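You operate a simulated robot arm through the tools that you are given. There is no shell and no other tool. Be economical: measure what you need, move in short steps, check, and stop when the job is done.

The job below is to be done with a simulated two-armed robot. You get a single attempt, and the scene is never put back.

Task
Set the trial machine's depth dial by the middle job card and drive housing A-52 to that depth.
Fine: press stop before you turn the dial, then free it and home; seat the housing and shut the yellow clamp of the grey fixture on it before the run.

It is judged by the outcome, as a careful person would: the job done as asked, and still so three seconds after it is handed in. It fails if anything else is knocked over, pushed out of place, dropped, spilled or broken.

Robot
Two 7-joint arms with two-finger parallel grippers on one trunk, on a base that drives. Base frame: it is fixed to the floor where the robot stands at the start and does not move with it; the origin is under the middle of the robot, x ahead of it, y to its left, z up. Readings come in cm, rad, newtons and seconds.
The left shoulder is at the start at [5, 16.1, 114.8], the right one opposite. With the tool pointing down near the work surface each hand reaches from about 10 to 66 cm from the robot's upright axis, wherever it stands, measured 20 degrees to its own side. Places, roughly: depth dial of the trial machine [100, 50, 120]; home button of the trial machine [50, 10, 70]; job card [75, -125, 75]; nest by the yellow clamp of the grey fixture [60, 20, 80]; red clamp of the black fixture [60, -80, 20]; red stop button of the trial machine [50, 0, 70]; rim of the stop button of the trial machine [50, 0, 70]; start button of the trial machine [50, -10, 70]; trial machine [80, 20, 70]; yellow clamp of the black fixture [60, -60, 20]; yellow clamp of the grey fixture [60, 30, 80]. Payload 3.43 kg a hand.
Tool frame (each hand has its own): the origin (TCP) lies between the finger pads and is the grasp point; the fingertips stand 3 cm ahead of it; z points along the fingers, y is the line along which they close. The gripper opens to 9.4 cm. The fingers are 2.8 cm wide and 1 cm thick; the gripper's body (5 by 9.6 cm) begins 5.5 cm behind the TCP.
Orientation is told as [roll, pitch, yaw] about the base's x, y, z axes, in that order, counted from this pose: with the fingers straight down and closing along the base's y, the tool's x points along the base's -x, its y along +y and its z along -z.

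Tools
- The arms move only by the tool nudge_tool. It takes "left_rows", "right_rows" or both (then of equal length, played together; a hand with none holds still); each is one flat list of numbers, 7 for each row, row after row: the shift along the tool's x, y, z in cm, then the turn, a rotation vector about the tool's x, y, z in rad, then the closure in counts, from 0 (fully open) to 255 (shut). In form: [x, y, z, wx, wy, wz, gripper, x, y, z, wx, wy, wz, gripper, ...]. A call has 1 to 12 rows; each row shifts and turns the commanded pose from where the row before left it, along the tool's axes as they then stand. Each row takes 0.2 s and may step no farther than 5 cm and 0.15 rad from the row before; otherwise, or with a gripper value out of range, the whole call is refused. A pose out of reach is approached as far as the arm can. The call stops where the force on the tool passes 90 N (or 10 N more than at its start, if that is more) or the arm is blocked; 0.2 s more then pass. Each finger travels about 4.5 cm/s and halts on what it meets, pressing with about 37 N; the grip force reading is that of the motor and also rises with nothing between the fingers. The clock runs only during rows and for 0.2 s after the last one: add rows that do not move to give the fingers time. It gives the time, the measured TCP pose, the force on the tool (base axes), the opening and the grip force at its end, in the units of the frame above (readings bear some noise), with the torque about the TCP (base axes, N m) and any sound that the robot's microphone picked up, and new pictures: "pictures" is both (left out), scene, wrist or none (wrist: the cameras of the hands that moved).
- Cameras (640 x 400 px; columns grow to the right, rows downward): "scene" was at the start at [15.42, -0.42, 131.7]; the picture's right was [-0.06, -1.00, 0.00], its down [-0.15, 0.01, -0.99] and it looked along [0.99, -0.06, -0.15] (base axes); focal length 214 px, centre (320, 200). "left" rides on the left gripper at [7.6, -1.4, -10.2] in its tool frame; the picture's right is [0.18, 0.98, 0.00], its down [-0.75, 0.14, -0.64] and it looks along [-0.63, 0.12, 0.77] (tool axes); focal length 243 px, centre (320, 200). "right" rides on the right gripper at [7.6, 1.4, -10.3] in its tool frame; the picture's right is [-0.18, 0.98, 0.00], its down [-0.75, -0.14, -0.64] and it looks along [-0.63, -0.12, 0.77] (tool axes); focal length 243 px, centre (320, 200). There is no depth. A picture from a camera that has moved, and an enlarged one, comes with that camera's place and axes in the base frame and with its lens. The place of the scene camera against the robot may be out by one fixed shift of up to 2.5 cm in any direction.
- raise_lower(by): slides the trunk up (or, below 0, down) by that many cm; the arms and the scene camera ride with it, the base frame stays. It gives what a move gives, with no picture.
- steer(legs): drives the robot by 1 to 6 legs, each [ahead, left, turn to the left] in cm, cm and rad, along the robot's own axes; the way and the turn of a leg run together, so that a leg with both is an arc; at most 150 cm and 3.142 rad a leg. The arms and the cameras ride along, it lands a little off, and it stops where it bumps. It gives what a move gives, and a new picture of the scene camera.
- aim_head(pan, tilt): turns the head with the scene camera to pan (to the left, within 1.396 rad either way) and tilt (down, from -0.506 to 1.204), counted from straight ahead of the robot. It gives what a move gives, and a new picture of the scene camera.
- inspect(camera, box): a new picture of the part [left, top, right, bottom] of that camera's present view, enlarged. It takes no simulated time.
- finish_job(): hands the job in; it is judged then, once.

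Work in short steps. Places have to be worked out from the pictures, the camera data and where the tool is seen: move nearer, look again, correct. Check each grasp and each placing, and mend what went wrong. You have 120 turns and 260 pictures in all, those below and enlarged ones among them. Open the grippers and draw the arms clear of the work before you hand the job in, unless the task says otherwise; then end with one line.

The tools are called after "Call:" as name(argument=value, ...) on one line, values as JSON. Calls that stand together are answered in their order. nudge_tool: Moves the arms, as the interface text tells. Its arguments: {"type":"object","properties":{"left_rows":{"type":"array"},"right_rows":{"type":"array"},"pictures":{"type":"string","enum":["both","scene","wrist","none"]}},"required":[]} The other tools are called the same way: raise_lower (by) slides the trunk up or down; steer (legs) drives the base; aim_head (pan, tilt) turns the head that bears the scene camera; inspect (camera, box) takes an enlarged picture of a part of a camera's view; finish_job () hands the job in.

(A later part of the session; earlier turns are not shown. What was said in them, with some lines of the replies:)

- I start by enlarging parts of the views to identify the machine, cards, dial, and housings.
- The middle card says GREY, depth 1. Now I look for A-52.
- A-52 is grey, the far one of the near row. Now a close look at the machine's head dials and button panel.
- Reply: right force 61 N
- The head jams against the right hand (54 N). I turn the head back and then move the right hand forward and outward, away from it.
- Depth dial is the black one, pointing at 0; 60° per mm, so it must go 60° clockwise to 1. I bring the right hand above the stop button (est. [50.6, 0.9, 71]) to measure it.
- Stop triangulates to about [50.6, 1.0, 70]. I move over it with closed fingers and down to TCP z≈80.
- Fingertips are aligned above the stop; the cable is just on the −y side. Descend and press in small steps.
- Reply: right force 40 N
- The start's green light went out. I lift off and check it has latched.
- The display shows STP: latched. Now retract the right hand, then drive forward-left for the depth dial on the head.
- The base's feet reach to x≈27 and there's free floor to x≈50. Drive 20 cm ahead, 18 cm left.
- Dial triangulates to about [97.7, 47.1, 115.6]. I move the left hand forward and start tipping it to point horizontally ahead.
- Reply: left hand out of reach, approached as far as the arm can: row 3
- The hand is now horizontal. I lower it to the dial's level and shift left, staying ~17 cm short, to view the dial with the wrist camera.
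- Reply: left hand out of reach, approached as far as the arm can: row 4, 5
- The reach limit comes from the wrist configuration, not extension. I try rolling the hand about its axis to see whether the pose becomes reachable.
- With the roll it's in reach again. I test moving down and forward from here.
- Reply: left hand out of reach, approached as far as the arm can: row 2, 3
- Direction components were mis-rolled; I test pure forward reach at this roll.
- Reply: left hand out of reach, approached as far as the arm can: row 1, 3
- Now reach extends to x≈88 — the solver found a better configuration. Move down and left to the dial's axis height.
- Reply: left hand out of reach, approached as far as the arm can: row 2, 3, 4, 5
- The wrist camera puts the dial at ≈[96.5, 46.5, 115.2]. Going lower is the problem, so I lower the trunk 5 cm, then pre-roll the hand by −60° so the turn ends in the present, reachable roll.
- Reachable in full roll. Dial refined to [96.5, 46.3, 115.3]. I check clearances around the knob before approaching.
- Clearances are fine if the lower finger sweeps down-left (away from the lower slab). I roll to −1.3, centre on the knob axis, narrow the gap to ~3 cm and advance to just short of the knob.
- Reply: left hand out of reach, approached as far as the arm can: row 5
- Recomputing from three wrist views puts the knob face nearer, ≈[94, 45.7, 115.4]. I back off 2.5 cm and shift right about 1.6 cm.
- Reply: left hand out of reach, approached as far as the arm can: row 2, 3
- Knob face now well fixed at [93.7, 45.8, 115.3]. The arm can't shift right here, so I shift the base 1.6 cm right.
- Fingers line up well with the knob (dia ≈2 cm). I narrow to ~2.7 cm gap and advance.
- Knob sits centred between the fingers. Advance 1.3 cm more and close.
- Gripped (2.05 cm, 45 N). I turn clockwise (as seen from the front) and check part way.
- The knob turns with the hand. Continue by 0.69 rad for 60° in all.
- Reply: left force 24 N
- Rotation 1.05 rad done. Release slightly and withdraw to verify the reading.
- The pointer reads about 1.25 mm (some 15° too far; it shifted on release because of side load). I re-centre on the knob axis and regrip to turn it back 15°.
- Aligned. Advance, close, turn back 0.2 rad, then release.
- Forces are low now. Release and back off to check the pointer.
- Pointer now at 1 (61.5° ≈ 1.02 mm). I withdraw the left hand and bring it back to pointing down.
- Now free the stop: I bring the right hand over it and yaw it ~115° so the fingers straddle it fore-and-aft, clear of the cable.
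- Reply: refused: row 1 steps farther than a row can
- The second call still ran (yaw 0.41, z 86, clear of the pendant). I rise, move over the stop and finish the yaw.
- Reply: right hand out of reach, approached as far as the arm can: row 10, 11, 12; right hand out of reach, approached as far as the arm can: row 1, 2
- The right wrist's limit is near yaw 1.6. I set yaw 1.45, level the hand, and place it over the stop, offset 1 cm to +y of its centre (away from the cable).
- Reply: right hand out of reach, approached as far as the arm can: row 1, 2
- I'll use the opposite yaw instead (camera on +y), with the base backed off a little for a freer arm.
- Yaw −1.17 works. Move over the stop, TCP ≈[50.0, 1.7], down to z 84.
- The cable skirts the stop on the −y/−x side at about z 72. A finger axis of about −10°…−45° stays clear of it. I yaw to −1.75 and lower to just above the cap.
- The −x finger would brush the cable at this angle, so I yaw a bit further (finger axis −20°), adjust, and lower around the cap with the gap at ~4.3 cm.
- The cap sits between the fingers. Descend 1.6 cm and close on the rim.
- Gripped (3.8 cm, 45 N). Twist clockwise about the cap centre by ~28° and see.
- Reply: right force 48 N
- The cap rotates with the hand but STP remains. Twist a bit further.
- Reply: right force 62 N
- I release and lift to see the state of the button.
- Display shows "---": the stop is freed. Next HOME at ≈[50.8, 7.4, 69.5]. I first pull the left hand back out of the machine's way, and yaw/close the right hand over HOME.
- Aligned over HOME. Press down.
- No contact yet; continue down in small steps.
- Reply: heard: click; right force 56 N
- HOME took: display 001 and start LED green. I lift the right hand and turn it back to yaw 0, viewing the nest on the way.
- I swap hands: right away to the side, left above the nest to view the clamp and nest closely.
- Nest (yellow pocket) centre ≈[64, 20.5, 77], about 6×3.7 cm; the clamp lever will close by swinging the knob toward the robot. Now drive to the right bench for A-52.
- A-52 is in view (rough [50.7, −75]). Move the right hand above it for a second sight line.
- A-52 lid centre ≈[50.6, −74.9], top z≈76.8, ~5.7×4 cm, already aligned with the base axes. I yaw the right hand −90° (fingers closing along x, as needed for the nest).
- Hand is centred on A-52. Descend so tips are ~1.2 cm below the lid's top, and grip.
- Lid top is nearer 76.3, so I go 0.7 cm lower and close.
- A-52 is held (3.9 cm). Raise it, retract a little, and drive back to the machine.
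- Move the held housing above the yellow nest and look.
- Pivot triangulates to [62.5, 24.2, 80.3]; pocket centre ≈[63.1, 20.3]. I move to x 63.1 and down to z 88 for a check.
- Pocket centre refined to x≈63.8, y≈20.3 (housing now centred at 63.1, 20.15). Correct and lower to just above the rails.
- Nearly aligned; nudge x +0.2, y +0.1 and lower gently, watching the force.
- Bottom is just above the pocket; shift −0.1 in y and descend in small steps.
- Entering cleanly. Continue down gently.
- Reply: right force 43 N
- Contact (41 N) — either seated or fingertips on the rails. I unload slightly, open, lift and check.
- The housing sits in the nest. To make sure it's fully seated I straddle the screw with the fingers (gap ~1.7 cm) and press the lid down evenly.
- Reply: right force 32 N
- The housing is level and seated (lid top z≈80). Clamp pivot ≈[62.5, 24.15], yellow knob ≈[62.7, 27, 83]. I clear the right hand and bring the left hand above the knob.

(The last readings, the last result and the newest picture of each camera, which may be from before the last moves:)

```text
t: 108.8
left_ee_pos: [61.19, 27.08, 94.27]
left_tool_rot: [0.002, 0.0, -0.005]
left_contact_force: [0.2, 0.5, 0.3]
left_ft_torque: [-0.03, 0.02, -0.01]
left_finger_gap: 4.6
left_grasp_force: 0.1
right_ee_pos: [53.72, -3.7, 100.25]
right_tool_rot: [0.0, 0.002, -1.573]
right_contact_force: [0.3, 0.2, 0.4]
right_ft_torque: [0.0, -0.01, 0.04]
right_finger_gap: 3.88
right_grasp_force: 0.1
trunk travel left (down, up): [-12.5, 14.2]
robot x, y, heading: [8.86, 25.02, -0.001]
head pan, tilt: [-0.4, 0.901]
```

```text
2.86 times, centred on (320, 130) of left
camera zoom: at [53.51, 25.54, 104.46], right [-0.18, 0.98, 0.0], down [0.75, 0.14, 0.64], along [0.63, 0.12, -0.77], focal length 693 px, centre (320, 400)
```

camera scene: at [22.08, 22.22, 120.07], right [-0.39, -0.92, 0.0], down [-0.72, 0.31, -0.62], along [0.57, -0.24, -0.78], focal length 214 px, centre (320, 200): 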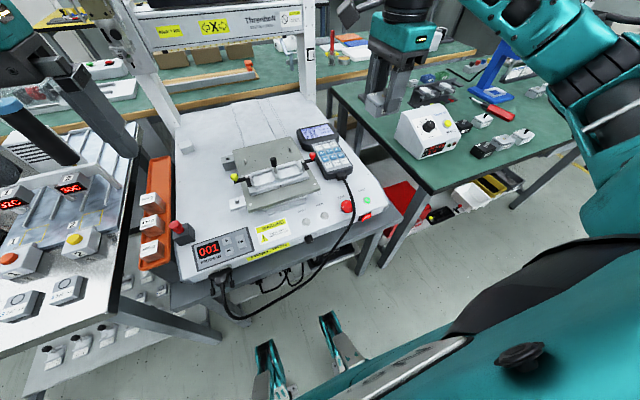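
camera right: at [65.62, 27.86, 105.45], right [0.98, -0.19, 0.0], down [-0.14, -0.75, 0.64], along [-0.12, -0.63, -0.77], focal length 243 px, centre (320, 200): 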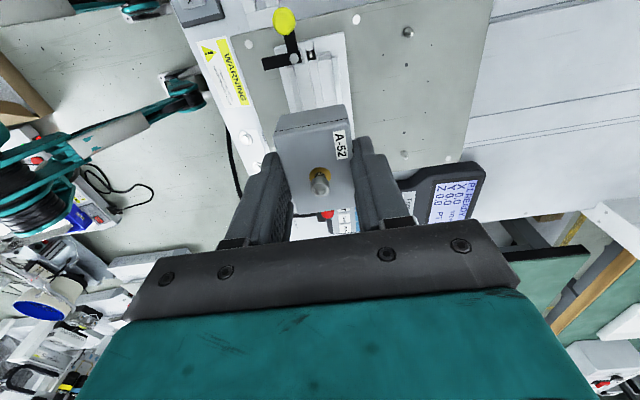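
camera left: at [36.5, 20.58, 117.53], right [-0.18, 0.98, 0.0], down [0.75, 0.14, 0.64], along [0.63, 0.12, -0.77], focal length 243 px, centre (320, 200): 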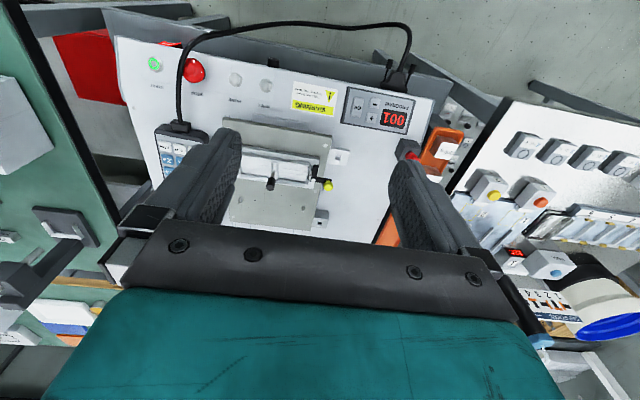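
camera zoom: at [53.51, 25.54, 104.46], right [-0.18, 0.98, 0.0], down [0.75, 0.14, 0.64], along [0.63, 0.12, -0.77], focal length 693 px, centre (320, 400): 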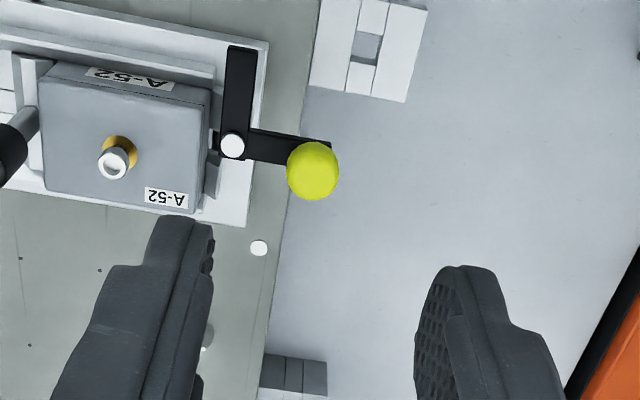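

Knob ≈[61.9, 26.95]. Lower around it with a ~3.4 cm gap.

Call:
nudge_tool(left_rows=[-0.7, -0.1, 3, 0, 0, 0, 163, 0, 0, 3, 0, 0, 0, 163, 0, 0, 1.5, 0, 0, 0, 163, 0, 0, 0, 0, 0, 0, 163], pictures="none")

Call:
inspect(camera="left", box=[220, 80, 420, 220])

Call:
inspect(camera="scene", box=[220, 130, 310, 200])

```text
t: 109.8
left_ee_pos: [61.76, 26.81, 86.88]
left_tool_rot: [0.001, -0.002, -0.006]
left_contact_force: [0.8, 0.4, 0.8]
left_ft_torque: [0.01, -0.04, -0.02]
left_finger_gap: 3.37
left_grasp_force: 0.1
right_ee_pos: [53.74, -3.55, 100.16]
right_tool_rot: [-0.001, 0.003, -1.573]
right_contact_force: [-0.6, -0.4, 0.2]
right_ft_torque: [0.01, 0.01, -0.02]
right_finger_gap: 3.87
right_grasp_force: 0.1
trunk travel left (down, up): [-12.5, 14.2]
robot x, y, heading: [8.96, 24.96, -0.008]
head pan, tilt: [-0.4, 0.901]
```

```text
2.86 times, centred on (320, 150) of left
camera zoom: at [54.14, 25.45, 96.97], right [-0.18, 0.98, 0.0], down [0.75, 0.14, 0.64], along [0.63, 0.12, -0.77], focal length 693 px, centre (320, 343)
```

zoom: 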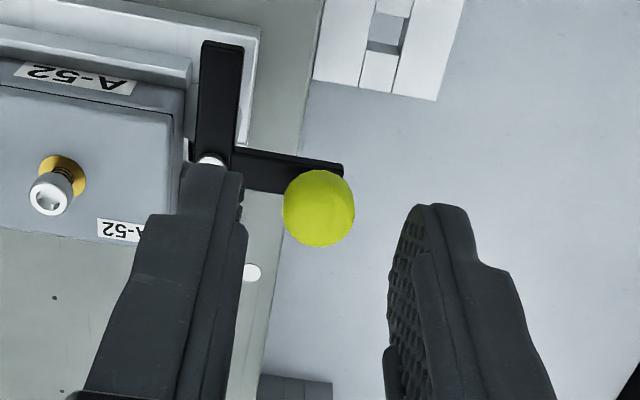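

```text
5.71 times, centred on (265, 165) of scene
camera zoom: at [22.02, 22.23, 120.08], right [-0.39, -0.92, 0.0], down [-0.72, 0.31, -0.62], along [0.57, -0.24, -0.78], focal length 1226 px, centre (634, 400)
```

zoom: 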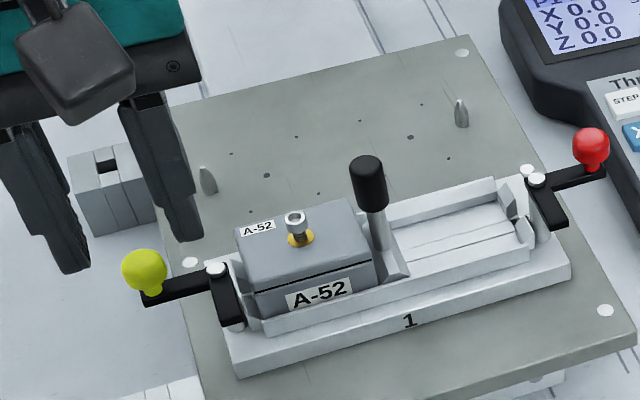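

Knob better fixed: [62.2, 27.0, 82]. Narrow to 2.6 cm, lower 2.3 and close.

Call:
nudge_tool(left_rows=[-0.4, 0.15, 0, 0, 0, 0, 185, 0, 0, 1.2, 0, 0, 0, 185, 0, 0, 1.1, 0, 0, 0, 185], pictures="none")

Call:
inspect(camera="left", box=[220, 80, 420, 220])

Call:
inspect(camera="scene", box=[220, 130, 310, 200])

```text
t: 110.6
left_ee_pos: [62.21, 27.05, 84.52]
left_tool_rot: [0.002, 0.001, -0.006]
left_contact_force: [-0.4, 0.3, 0.5]
left_ft_torque: [0.0, 0.0, 0.0]
left_finger_gap: 2.56
left_grasp_force: 0.0
right_ee_pos: [53.71, -3.42, 100.2]
right_tool_rot: [-0.001, 0.002, -1.573]
right_contact_force: [-0.3, -0.7, -0.2]
right_ft_torque: [-0.03, 0.02, -0.01]
right_finger_gap: 3.88
right_grasp_force: 0.1
trunk travel left (down, up): [-12.5, 14.2]
robot x, y, heading: [8.95, 25.33, 0.002]
head pan, tilt: [-0.4, 0.901]
```

```text
2.86 times, centred on (320, 150) of left
camera zoom: at [54.58, 25.58, 94.75], right [-0.18, 0.98, 0.0], down [0.75, 0.14, 0.64], along [0.63, 0.12, -0.77], focal length 693 px, centre (320, 343)
```

zoom: 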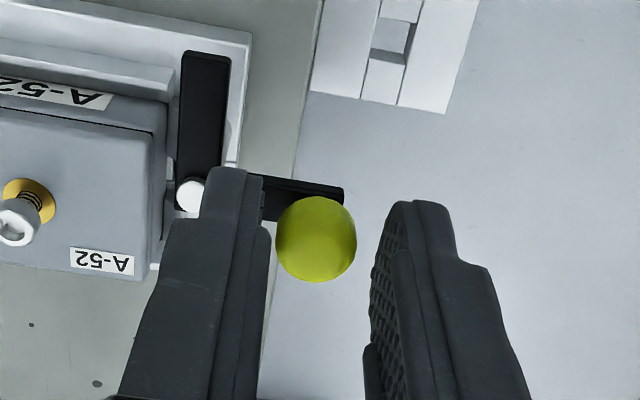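

```text
5.71 times, centred on (265, 165) of scene
camera zoom: at [22.02, 22.23, 120.08], right [-0.39, -0.92, 0.0], down [-0.72, 0.31, -0.62], along [0.57, -0.24, -0.78], focal length 1226 px, centre (634, 400)
```

zoom: 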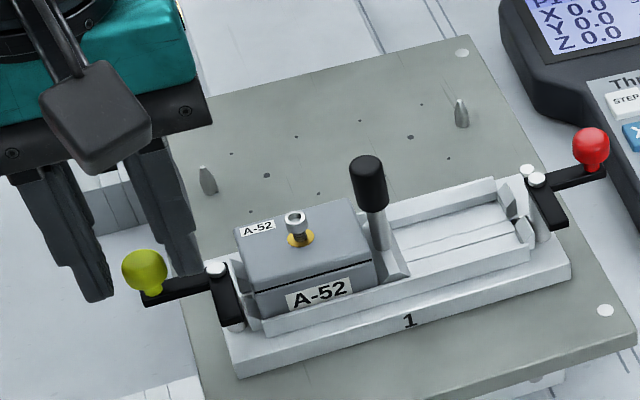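

Knob is between the fingers. Close, then swing along the arc about the pivot, first half.

Call:
nudge_tool(left_rows=[0, 0, 0, 0, 0, 0, 255, 0, 0, 0, 0, 0, 0, 255, 0, 0, 0, 0, 0, 0, 255], pictures="none")

Call:
nudge_tool(left_rows=[0.708, -0.118, 0, 0, 0, 0, 255, 0.653, -0.298, 0, 0, 0, 0, 255, 0.554, -0.457, 0, 0, 0, 0, 255], pictures="none")

Call:
inspect(camera="left", box=[220, 60, 420, 200])

Call:
inspect(camera="scene", box=[220, 130, 310, 200])

```text
t: 111.4
left_ee_pos: [62.2, 27.01, 84.62]
left_tool_rot: [-0.001, -0.001, -0.008]
left_contact_force: [0.5, -0.1, 0.7]
left_ft_torque: [-0.18, -0.17, 0.01]
left_finger_gap: 1.68
left_grasp_force: 36.7
right_ee_pos: [53.76, -3.57, 100.14]
right_tool_rot: [-0.001, 0.001, -1.572]
right_contact_force: [0.4, 0.0, -0.7]
right_ft_torque: [0.01, 0.02, -0.01]
right_finger_gap: 3.87
right_grasp_force: 0.0
trunk travel left (down, up): [-12.5, 14.2]
robot x, y, heading: [9.1, 24.79, -0.004]
head pan, tilt: [-0.4, 0.901]
```

```text
t: 112.2
left_ee_pos: [60.23, 26.46, 84.67]
left_tool_rot: [0.005, 0.003, -0.001]
left_contact_force: [-2.7, 14.6, 7.0]
left_ft_torque: [0.32, -0.39, 0.28]
left_finger_gap: 1.7
left_grasp_force: 37.0
right_ee_pos: [53.66, -3.5, 100.11]
right_tool_rot: [0.004, 0.0, -1.573]
right_contact_force: [0.3, 0.1, -0.1]
right_ft_torque: [-0.01, 0.01, 0.0]
right_finger_gap: 3.89
right_grasp_force: 0.0
trunk travel left (down, up): [-12.5, 14.2]
robot x, y, heading: [9.18, 24.88, -0.001]
head pan, tilt: [-0.4, 0.901]
```

```text
2.86 times, centred on (320, 130) of left
camera zoom: at [52.55, 24.95, 94.75], right [-0.18, 0.98, 0.01], down [0.75, 0.14, 0.64], along [0.63, 0.12, -0.77], focal length 693 px, centre (320, 400)
```

zoom: 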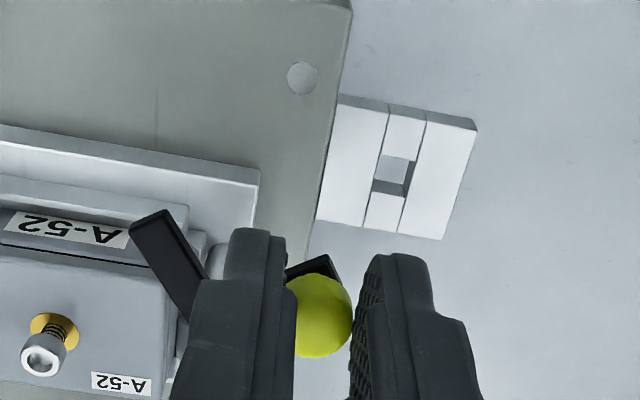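

```text
5.71 times, centred on (265, 165) of scene
camera zoom: at [21.92, 22.37, 120.11], right [-0.39, -0.92, 0.0], down [-0.72, 0.31, -0.62], along [0.57, -0.24, -0.78], focal length 1226 px, centre (634, 400)
```

zoom: 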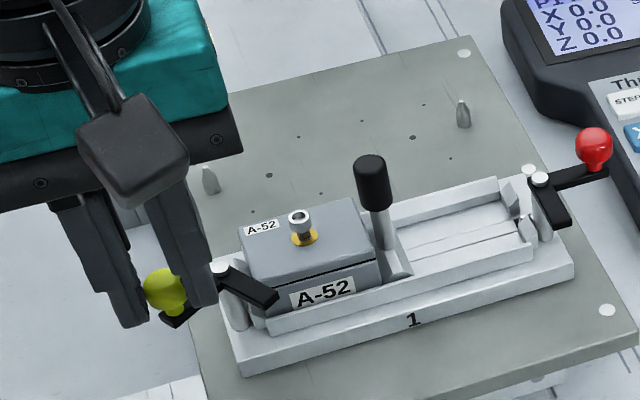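

The arm swings over the lid as intended. Continue the arc with a slightly larger radius.

Call:
nudge_tool(left_rows=[0.71, -0.35, 0, 0, 0, 0, 255, 0.44, -0.85, 0, 0, 0, 0, 255, 0.14, -1.05, 0, 0, 0, 0, 255], pictures="none")

Call:
inspect(camera="left", box=[180, 80, 420, 230])

Call:
inspect(camera="scene", box=[220, 130, 310, 200])

```text
t: 113.0
left_ee_pos: [58.82, 24.17, 84.53]
left_tool_rot: [0.004, 0.001, -0.006]
left_contact_force: [-6.2, 16.5, 2.6]
left_ft_torque: [0.32, 0.1, 0.2]
left_finger_gap: 1.65
left_grasp_force: 37.3
right_ee_pos: [53.71, -3.37, 100.3]
right_tool_rot: [0.001, 0.001, -1.572]
right_contact_force: [-0.2, 0.0, -0.4]
right_ft_torque: [-0.02, -0.01, -0.02]
right_finger_gap: 3.89
right_grasp_force: 0.0
trunk travel left (down, up): [-12.5, 14.2]
robot x, y, heading: [8.87, 24.97, 0.002]
head pan, tilt: [-0.4, 0.901]
```

```text
2.67 times, centred on (300, 155) of left
camera zoom: at [51.25, 22.66, 94.71], right [-0.18, 0.98, 0.0], down [0.76, 0.14, 0.64], along [0.63, 0.12, -0.77], focal length 647 px, centre (373, 320)
```

zoom: 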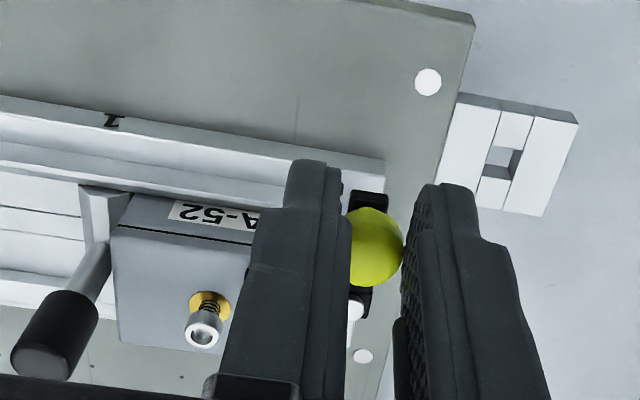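

```text
5.71 times, centred on (265, 165) of scene
camera zoom: at [21.95, 22.39, 120.09], right [-0.39, -0.92, 0.0], down [-0.72, 0.31, -0.62], along [0.57, -0.24, -0.78], focal length 1226 px, centre (634, 400)
```

zoom: 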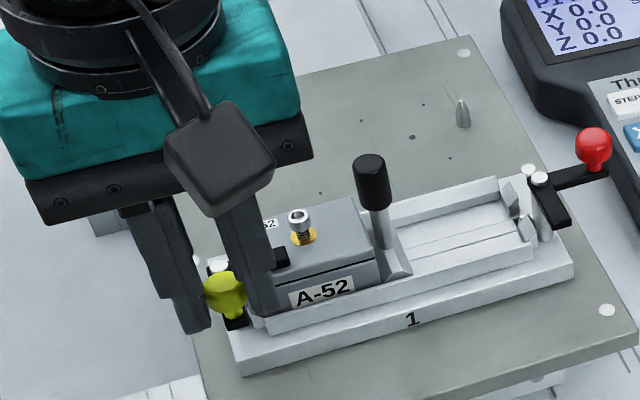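

Nearly at the end stop; push a little more, then release and lift.

Call:
nudge_tool(left_rows=[-0.1, -0.4, 0, 0, 0, 0, 255, -0.1, -0.3, 0, 0, 0, 0, 255], pictures="none")

Call:
nudge_tool(left_rows=[0, 0, 0, 0, 0, 0, 185, 0, 0, 0, 0, 0, 0, 175, 0, 0, -3, 0, 0, 0, 175, 0, 0, -4, 0, 0, 0, 150, 2, 4, -2, 0, 0, 0, 100, 2, 4, -1, 0, 0, 0, 100], pictures="none")

Call:
inspect(camera="scene", box=[220, 130, 310, 200])

Call:
inspect(camera="left", box=[140, 60, 340, 200])

```text
t: 113.6
left_ee_pos: [58.97, 24.03, 84.62]
left_tool_rot: [0.016, 0.008, 0.0]
left_contact_force: [-21.0, 38.3, 7.8]
left_ft_torque: [0.87, 0.17, 0.51]
left_finger_gap: 1.69
left_grasp_force: 36.7
right_ee_pos: [53.55, -3.28, 100.34]
right_tool_rot: [0.004, -0.001, -1.571]
right_contact_force: [-1.3, 0.3, 1.5]
right_ft_torque: [0.02, 0.01, 0.04]
right_finger_gap: 3.89
right_grasp_force: 0.0
trunk travel left (down, up): [-12.5, 14.2]
robot x, y, heading: [8.84, 25.22, -0.002]
head pan, tilt: [-0.4, 0.901]
```

```text
t: 115.0
left_ee_pos: [55.19, 31.3, 94.77]
left_tool_rot: [0.0, 0.001, -0.005]
left_contact_force: [-1.0, -0.1, -0.7]
left_ft_torque: [0.02, -0.01, 0.02]
left_finger_gap: 5.72
left_grasp_force: 0.2
right_ee_pos: [53.64, -3.51, 100.13]
right_tool_rot: [0.002, 0.0, -1.572]
right_contact_force: [-0.6, 0.5, 0.3]
right_ft_torque: [-0.02, 0.0, 0.03]
right_finger_gap: 3.87
right_grasp_force: 0.0
trunk travel left (down, up): [-12.5, 14.2]
robot x, y, heading: [9.1, 25.06, -0.002]
head pan, tilt: [-0.4, 0.901]
```

```text
5.71 times, centred on (265, 165) of scene
camera zoom: at [22.0, 22.27, 120.09], right [-0.39, -0.92, 0.0], down [-0.72, 0.31, -0.62], along [0.57, -0.24, -0.78], focal length 1226 px, centre (634, 400)
```

zoom: 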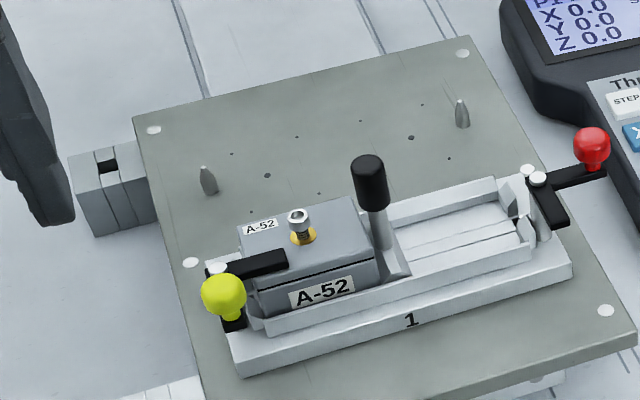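

```text
2.86 times, centred on (240, 130) of left
camera zoom: at [47.51, 29.94, 104.89], right [-0.18, 0.98, 0.0], down [0.75, 0.14, 0.64], along [0.63, 0.12, -0.77], focal length 693 px, centre (549, 400)
```

zoom: 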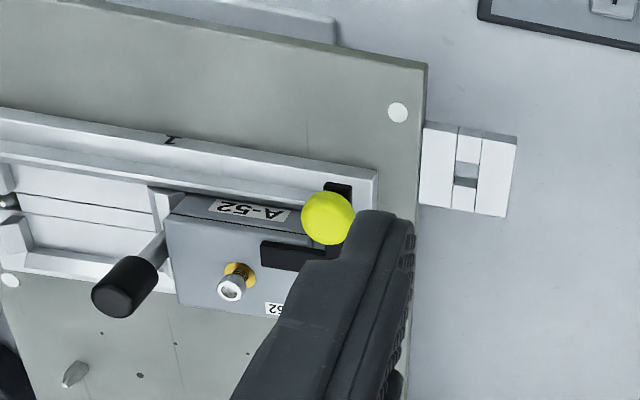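

Clamp is closed over the lid. I withdraw the left hand and bring the closed right fingers over START (≈[50.3, −6.1]).

Call:
nudge_tool(left_rows=[3, 2, -3, 0, 0, 0, 100, 4, 2, -2, 0, 0, 0, 100, 4, 2, -2, 0, 0, 0, 100, 4, 2, -2, 0, 0, 0, 100, 0, 0, 0, 0, 0, 0, 100], right_rows=[-0.65, -0.8, 4.5, 0, 0, 0, 255, -0.65, -0.8, 4.5, 0, 0, 0, 255, -0.65, -0.8, 4.5, 0, 0, 0, 255, -0.65, -0.8, 4.5, 0, 0, 0, 255, 0, 0, 0, 0, 0, 0, 255], pictures="none")

Call:
inspect(camera="right", box=[220, 40, 420, 180])

Call:
inspect(camera="scene", box=[160, 100, 420, 290])

```text
t: 116.2
left_ee_pos: [40.18, 39.3, 103.65]
left_tool_rot: [0.002, 0.001, -0.003]
left_contact_force: [0.7, 0.4, 0.7]
left_ft_torque: [-0.03, 0.01, 0.02]
left_finger_gap: 5.71
left_grasp_force: 0.0
right_ee_pos: [50.54, -6.36, 82.16]
right_tool_rot: [0.001, 0.003, -1.571]
right_contact_force: [-0.1, 0.0, 0.3]
right_ft_torque: [0.01, 0.0, -0.01]
right_finger_gap: 0.0
right_grasp_force: 32.9
trunk travel left (down, up): [-12.5, 14.2]
robot x, y, heading: [9.38, 25.15, -0.007]
head pan, tilt: [-0.4, 0.901]
```

```text
2.86 times, centred on (320, 110) of right
camera zoom: at [52.07, 1.33, 92.47], right [0.98, -0.19, 0.0], down [-0.14, -0.75, 0.64], along [-0.12, -0.63, -0.77], focal length 693 px, centre (320, 457)
```

zoom: 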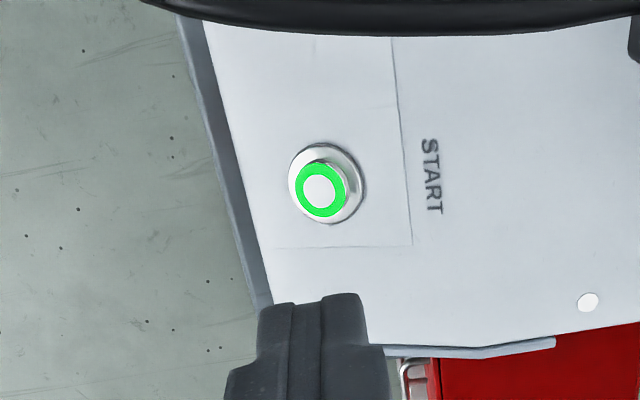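

```text
2.11 times, centred on (290, 195) of scene
camera zoom: at [22.02, 22.23, 120.08], right [-0.39, -0.92, 0.0], down [-0.72, 0.31, -0.62], along [0.57, -0.24, -0.78], focal length 452 px, centre (383, 210)
```

zoom: 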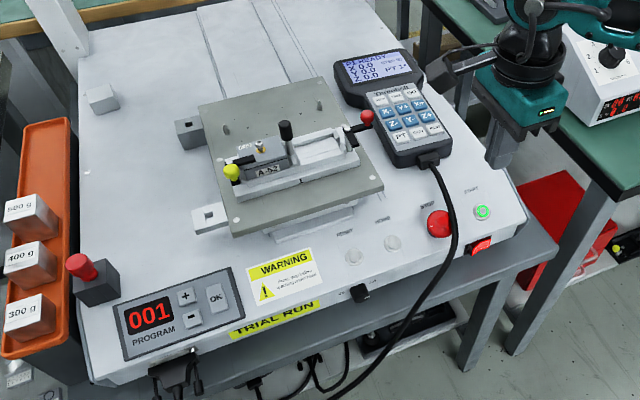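

Aligned on START (LED green, 001). Press and withdraw at once.

Call:
nudge_tool(right_rows=[0.25, 0.2, 3, 0, 0, 0, 255, 0, 0, 3, 0, 0, 0, 255, 0, 0, 2, 0, 0, 0, 255, 0, 0, 0.6, 0, 0, 0, 255, 0, 0, 0.5, 0, 0, 0, 255, 0, 0, 0.5, 0, 0, 0, 255, 0, 0, -3, 0, 0, 0, 255, 0, 0, -5, 0, 0, 0, 255, -2, -4, -2, 0, 0, 0, 255, -2, -4, -2, 0, 0, 0, 255], pictures="scene")

```text
t: 118.4
left_ee_pos: [40.1, 39.22, 103.54]
left_tool_rot: [0.002, -0.001, -0.006]
left_contact_force: [0.2, -0.8, -1.0]
left_ft_torque: [-0.02, 0.02, -0.02]
left_finger_gap: 5.73
left_grasp_force: 0.2
right_ee_pos: [42.76, -9.97, 84.63]
right_tool_rot: [0.0, 0.002, -1.573]
right_contact_force: [-0.7, 0.7, -0.3]
right_ft_torque: [-0.03, 0.0, 0.0]
right_finger_gap: 0.0
right_grasp_force: 32.7
trunk travel left (down, up): [-12.5, 14.2]
robot x, y, heading: [8.95, 24.82, -0.003]
head pan, tilt: [-0.4, 0.901]
heard: click
camera scene: at [21.98, 22.23, 120.09], right [-0.39, -0.92, 0.0], down [-0.72, 0.31, -0.62], along [0.57, -0.24, -0.78], focal length 214 px, centre (320, 200)
```

scene: 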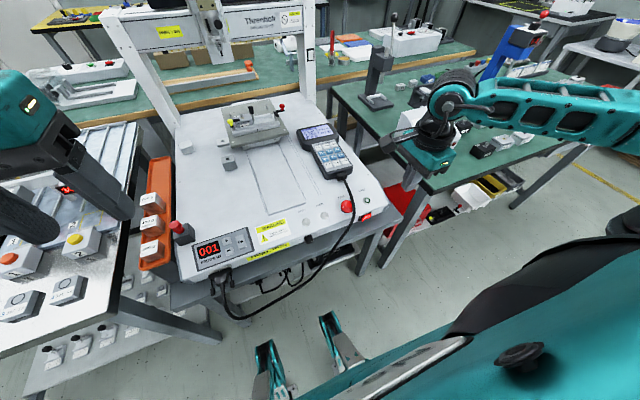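

The machine is running (table moving back, head moving across). I stay clear and wait.

Call:
nudge_tool(left_rows=[1, 0, -1, 0, 0, 0, 0, 0, 0, 0, 0, 0, 0, 0, 0, 0, 0, 0, 0, 0, 0, 0, 0, 0, 0, 0, 0, 0, 0, 0, 0, 0, 0, 0, 0, 0, 0, 0, 0, 0, 0, 0, 0, 0, 0, 0, 0, 0, 0, 0, 0, 0, 0, 0, 0, 0, 0, 0, 0, 0, 0, 0, 0, 0, 0, 0, 0, 0, 0, 0, 0, 0, 0, 0, 0, 0, 0, 0, 0, 0, 0, 0, 0, 0], pictures="scene")

Call:
aim_head(pan=0.1, tilt=0.6)

```text
t: 121.0
left_ee_pos: [39.14, 39.24, 104.56]
left_tool_rot: [0.002, 0.001, -0.005]
left_contact_force: [-1.1, 1.1, 0.7]
left_ft_torque: [-0.01, -0.01, 0.03]
left_finger_gap: 9.41
left_grasp_force: 0.0
right_ee_pos: [42.89, -9.97, 84.47]
right_tool_rot: [-0.001, 0.001, -1.574]
right_contact_force: [0.0, 0.6, -0.1]
right_ft_torque: [-0.02, 0.01, 0.03]
right_finger_gap: 0.0
right_grasp_force: 33.4
trunk travel left (down, up): [-12.5, 14.2]
robot x, y, heading: [8.76, 25.43, -0.007]
head pan, tilt: [-0.4, 0.901]
camera scene: at [22.02, 22.23, 120.08], right [-0.39, -0.92, 0.0], down [-0.72, 0.31, -0.62], along [0.57, -0.24, -0.78], focal length 214 px, centre (320, 200)
```

scene: 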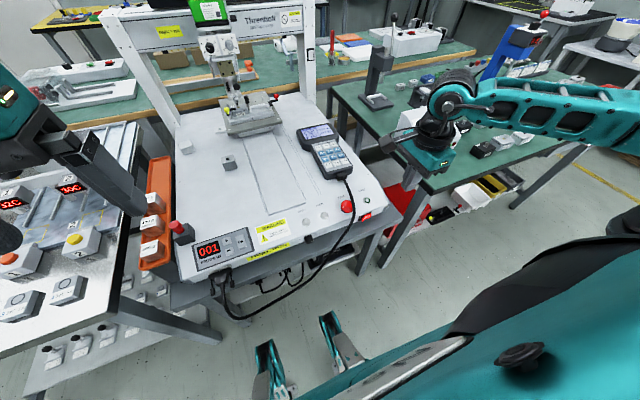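

```text
t: 122.0
left_ee_pos: [39.12, 39.39, 104.57]
left_tool_rot: [0.001, -0.001, -0.005]
left_contact_force: [0.0, -0.9, 0.3]
left_ft_torque: [0.02, 0.02, 0.0]
left_finger_gap: 9.39
left_grasp_force: 0.0
right_ee_pos: [42.9, -9.88, 84.59]
right_tool_rot: [0.001, 0.001, -1.572]
right_contact_force: [1.2, -0.1, 0.1]
right_ft_torque: [0.0, -0.05, -0.01]
right_finger_gap: 0.01
right_grasp_force: 33.0
trunk travel left (down, up): [-12.5, 14.2]
robot x, y, heading: [8.85, 25.03, -0.001]
head pan, tilt: [0.099, 0.6]
camera scene: at [23.87, 26.03, 122.56], right [0.1, -1.0, 0.0], down [-0.56, -0.05, -0.82], along [0.82, 0.08, -0.57], focal length 214 px, centre (320, 200)
```

scene: 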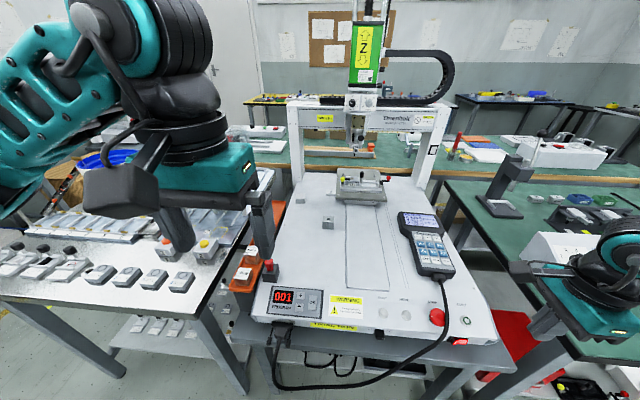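

Call:
inspect(camera="scene", box=[320, 80, 400, 220])

Call:
nudge_tool(left_rows=[0, 0, 0, 0, 0, 0, 0, 0, 0, 0, 0, 0, 0, 0, 0, 0, 0, 0, 0, 0, 0, 0, 0, 0, 0, 0, 0, 0, 0, 0, 0, 0, 0, 0, 0, 0, 0, 0, 0, 0, 0, 0, 0, 0, 0, 0, 0, 0, 0, 0, 0, 0, 0, 0, 0, 0, 0, 0, 0, 0, 0, 0, 0, 0, 0, 0, 0, 0, 0, 0, 0, 0, 0, 0, 0, 0, 0, 0, 0, 0, 0, 0, 0, 0], pictures="scene")

```text
2.86 times, centred on (360, 150) of scene
camera zoom: at [23.87, 26.03, 122.56], right [0.1, -1.0, 0.0], down [-0.56, -0.05, -0.82], along [0.82, 0.08, -0.57], focal length 613 px, centre (206, 343)
```

zoom: 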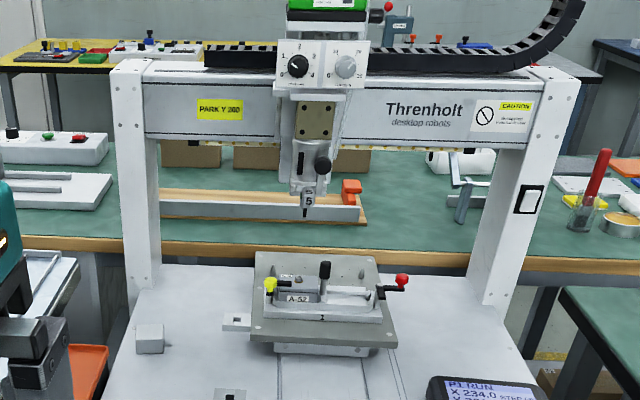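

```text
t: 124.6
left_ee_pos: [39.18, 39.18, 104.59]
left_tool_rot: [0.001, 0.001, -0.005]
left_contact_force: [-0.5, -0.3, 0.2]
left_ft_torque: [-0.01, -0.01, 0.0]
left_finger_gap: 9.39
left_grasp_force: 0.1
right_ee_pos: [42.84, -10.09, 84.64]
right_tool_rot: [-0.002, 0.003, -1.572]
right_contact_force: [0.0, 0.5, -0.9]
right_ft_torque: [0.03, 0.01, -0.01]
right_finger_gap: 0.0
right_grasp_force: 32.9
trunk travel left (down, up): [-12.5, 14.2]
robot x, y, heading: [8.8, 25.24, -0.0]
head pan, tilt: [0.099, 0.6]
camera scene: at [23.87, 26.04, 122.56], right [0.1, -1.0, 0.0], down [-0.56, -0.05, -0.83], along [0.82, 0.08, -0.56], focal length 214 px, centre (320, 200)
```

scene: 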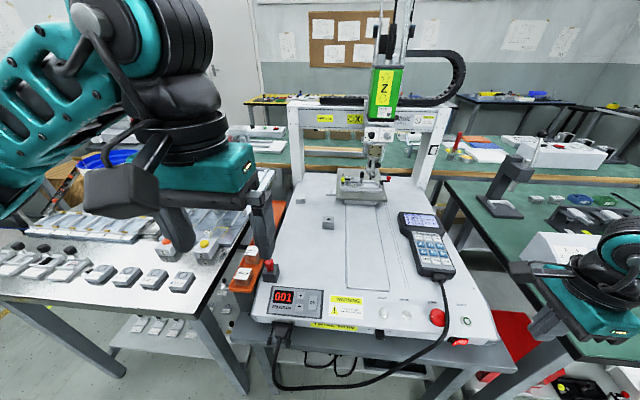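

It has driven point 1 and now visits the second point. I keep waiting and open the right gripper, drawing it back.

Call:
nudge_tool(right_rows=[0, -2, -4, 0, 0, 0, 200, 0, -2, -4, 0, 0, 0, 100, 0, 0, -3, 0, 0, 0, 0, 0, 0, 0, 0, 0, 0, 0, 0, 0, 0, 0, 0, 0, 0, 0, 0, 0, 0, 0, 0, 0, 0, 0, 0, 0, 0, 0, 0, 0, 0, 0, 0, 0, 0, 0, 0, 0, 0, 0, 0, 0, 0, 0, 0, 0, 0, 0, 0, 0, 0, 0, 0, 0, 0, 0, 0, 0, 0, 0, 0, 0, 0, 0], pictures="scene")

Call:
inspect(camera="scene", box=[300, 80, 460, 280])

```text
t: 127.2
left_ee_pos: [39.27, 39.32, 104.56]
left_tool_rot: [0.001, -0.001, -0.007]
left_contact_force: [0.0, 0.9, -0.3]
left_ft_torque: [0.04, -0.04, -0.02]
left_finger_gap: 9.43
left_grasp_force: 0.0
right_ee_pos: [38.91, -9.91, 95.65]
right_tool_rot: [0.0, 0.001, -1.572]
right_contact_force: [-0.1, 0.0, 1.1]
right_ft_torque: [-0.01, 0.0, -0.01]
right_finger_gap: 9.42
right_grasp_force: 0.2
trunk travel left (down, up): [-12.5, 14.2]
robot x, y, heading: [9.47, 25.28, -0.007]
head pan, tilt: [0.099, 0.6]
camera scene: at [23.87, 26.04, 122.56], right [0.1, -1.0, 0.0], down [-0.56, -0.05, -0.83], along [0.82, 0.08, -0.56], focal length 214 px, centre (320, 200)
```

scene: 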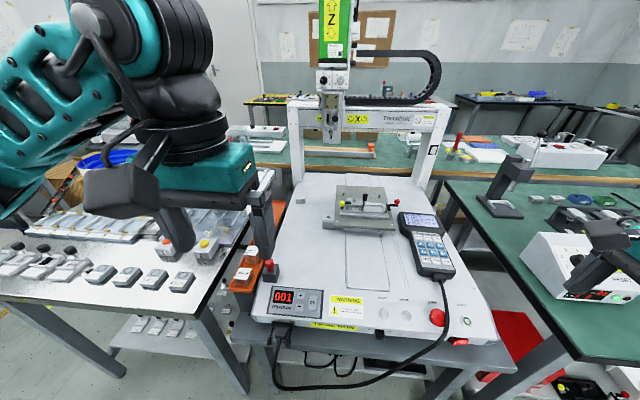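

```text
2.00 times, centred on (380, 180) of scene
camera zoom: at [23.87, 26.04, 122.56], right [0.1, -1.0, 0.0], down [-0.56, -0.05, -0.83], along [0.82, 0.08, -0.56], focal length 429 px, centre (200, 240)
```

zoom: 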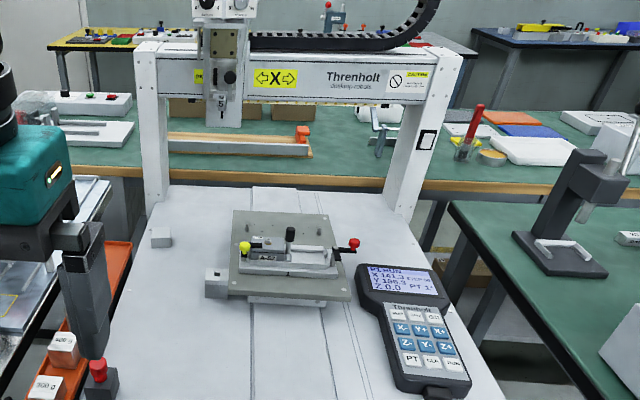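

Returning home. Wait a little more and then check the screw.

Call:
nudge_tool(left_rows=[0, 0, 0, 0, 0, 0, 0, 0, 0, 0, 0, 0, 0, 0, 0, 0, 0, 0, 0, 0, 0, 0, 0, 0, 0, 0, 0, 0, 0, 0, 0, 0, 0, 0, 0, 0, 0, 0, 0, 0, 0, 0, 0, 0, 0, 0, 0, 0, 0, 0, 0, 0, 0, 0, 0, 0, 0, 0, 0, 0, 0, 0, 0, 0, 0, 0, 0, 0, 0, 0, 0, 0, 0, 0, 0, 0, 0, 0, 0, 0, 0, 0, 0, 0], pictures="none")

Call:
inspect(camera="scene", box=[250, 80, 480, 340])

Call:
inspect(camera="scene", box=[330, 215, 430, 265])

```text
t: 129.8
left_ee_pos: [39.3, 39.29, 104.49]
left_tool_rot: [0.002, -0.001, -0.007]
left_contact_force: [0.4, -0.6, 0.4]
left_ft_torque: [0.0, 0.01, 0.0]
left_finger_gap: 9.4
left_grasp_force: 0.0
right_ee_pos: [38.93, -10.04, 95.67]
right_tool_rot: [0.0, 0.002, -1.573]
right_contact_force: [-0.2, 0.4, -0.6]
right_ft_torque: [0.0, 0.01, 0.01]
right_finger_gap: 9.39
right_grasp_force: 0.1
trunk travel left (down, up): [-12.5, 14.2]
robot x, y, heading: [9.31, 25.29, -0.003]
head pan, tilt: [0.099, 0.6]
```

```text
1.54 times, centred on (365, 210) of scene
camera zoom: at [23.87, 26.04, 122.56], right [0.1, -1.0, 0.0], down [-0.56, -0.05, -0.83], along [0.82, 0.08, -0.56], focal length 330 px, centre (251, 185)
```

zoom: 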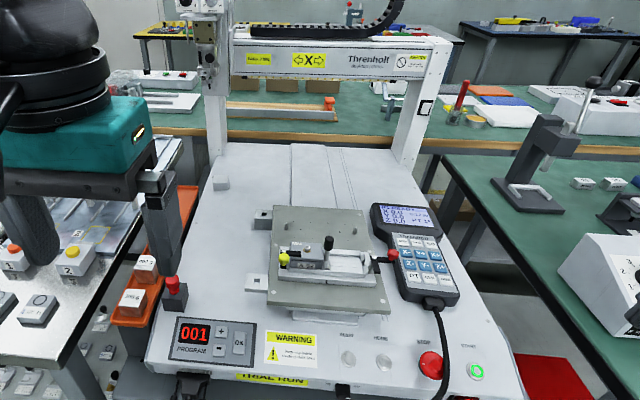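

```text
6.40 times, centred on (380, 240) of scene
camera zoom: at [23.87, 26.04, 122.56], right [0.1, -1.0, 0.0], down [-0.56, -0.05, -0.83], along [0.82, 0.08, -0.56], focal length 1373 px, centre (-64, -56)
```

zoom: 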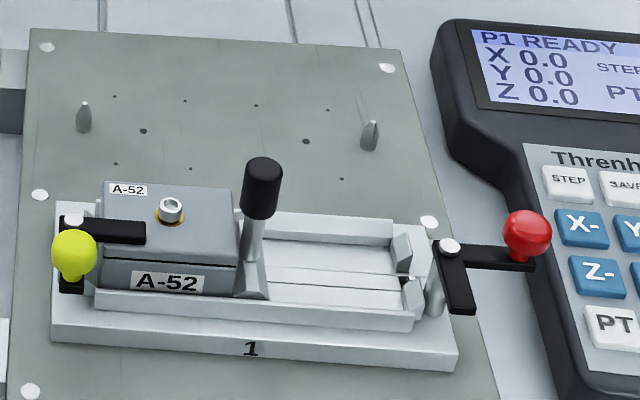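

The run is complete (P1 READY) and the screw is driven in. A last look at the screw and dial before handing in.

Call:
inspect(camera="scene", box=[340, 236, 370, 256])

Call:
inspect(camera="scene", box=[280, 60, 320, 110])

Call:
inspect(camera="left", box=[140, 80, 340, 220])

```text
16.00 times, centred on (355, 246) of scene
camera zoom: at [23.87, 26.04, 122.56], right [0.1, -1.0, 0.0], down [-0.56, -0.05, -0.83], along [0.82, 0.08, -0.56], focal length 3432 px, centre (-240, -536)
```

zoom: 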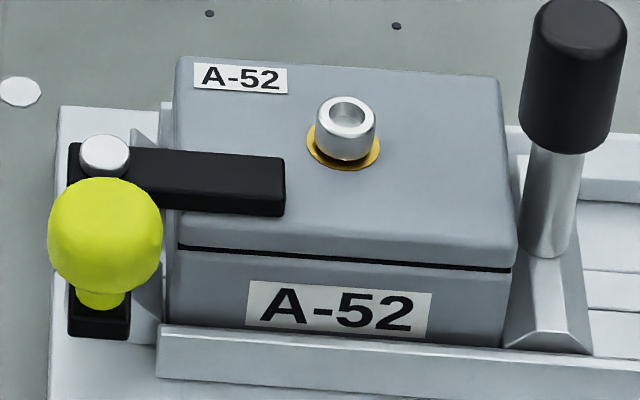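

```text
8.00 times, centred on (300, 85) of scene
camera zoom: at [23.87, 26.04, 122.56], right [0.1, -1.0, 0.0], down [-0.56, -0.05, -0.83], along [0.82, 0.08, -0.56], focal length 1716 px, centre (480, 1120)
```

zoom: 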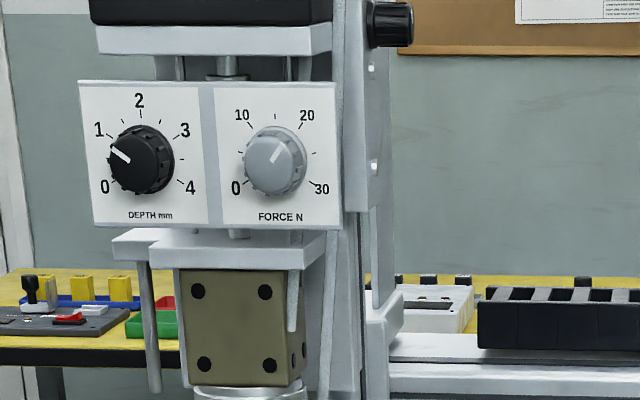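

```text
2.86 times, centred on (240, 150) of left
camera zoom: at [31.55, 37.85, 114.72], right [-0.18, 0.98, 0.0], down [0.75, 0.14, 0.64], along [0.63, 0.12, -0.77], focal length 693 px, centre (549, 343)
```

zoom: 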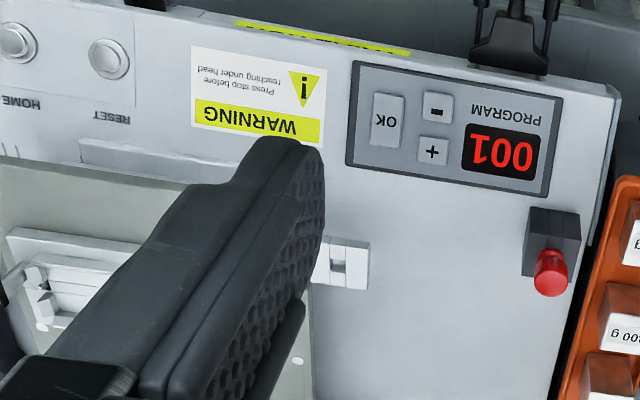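

The screw head is down on its washer, about 1 mm proud, the dial is at 1, the clamp is shut, and both hands are open and clear. I hand the job in.

Call:
finish_job()

```text
The job is handed in.
```

The depth dial is set to 1 mm as the middle job card says. Housing A-52 is seated with the yellow clamp shut, and the trial run drove its screw; the final picture shows the head about 1 mm proud, judged by eye.
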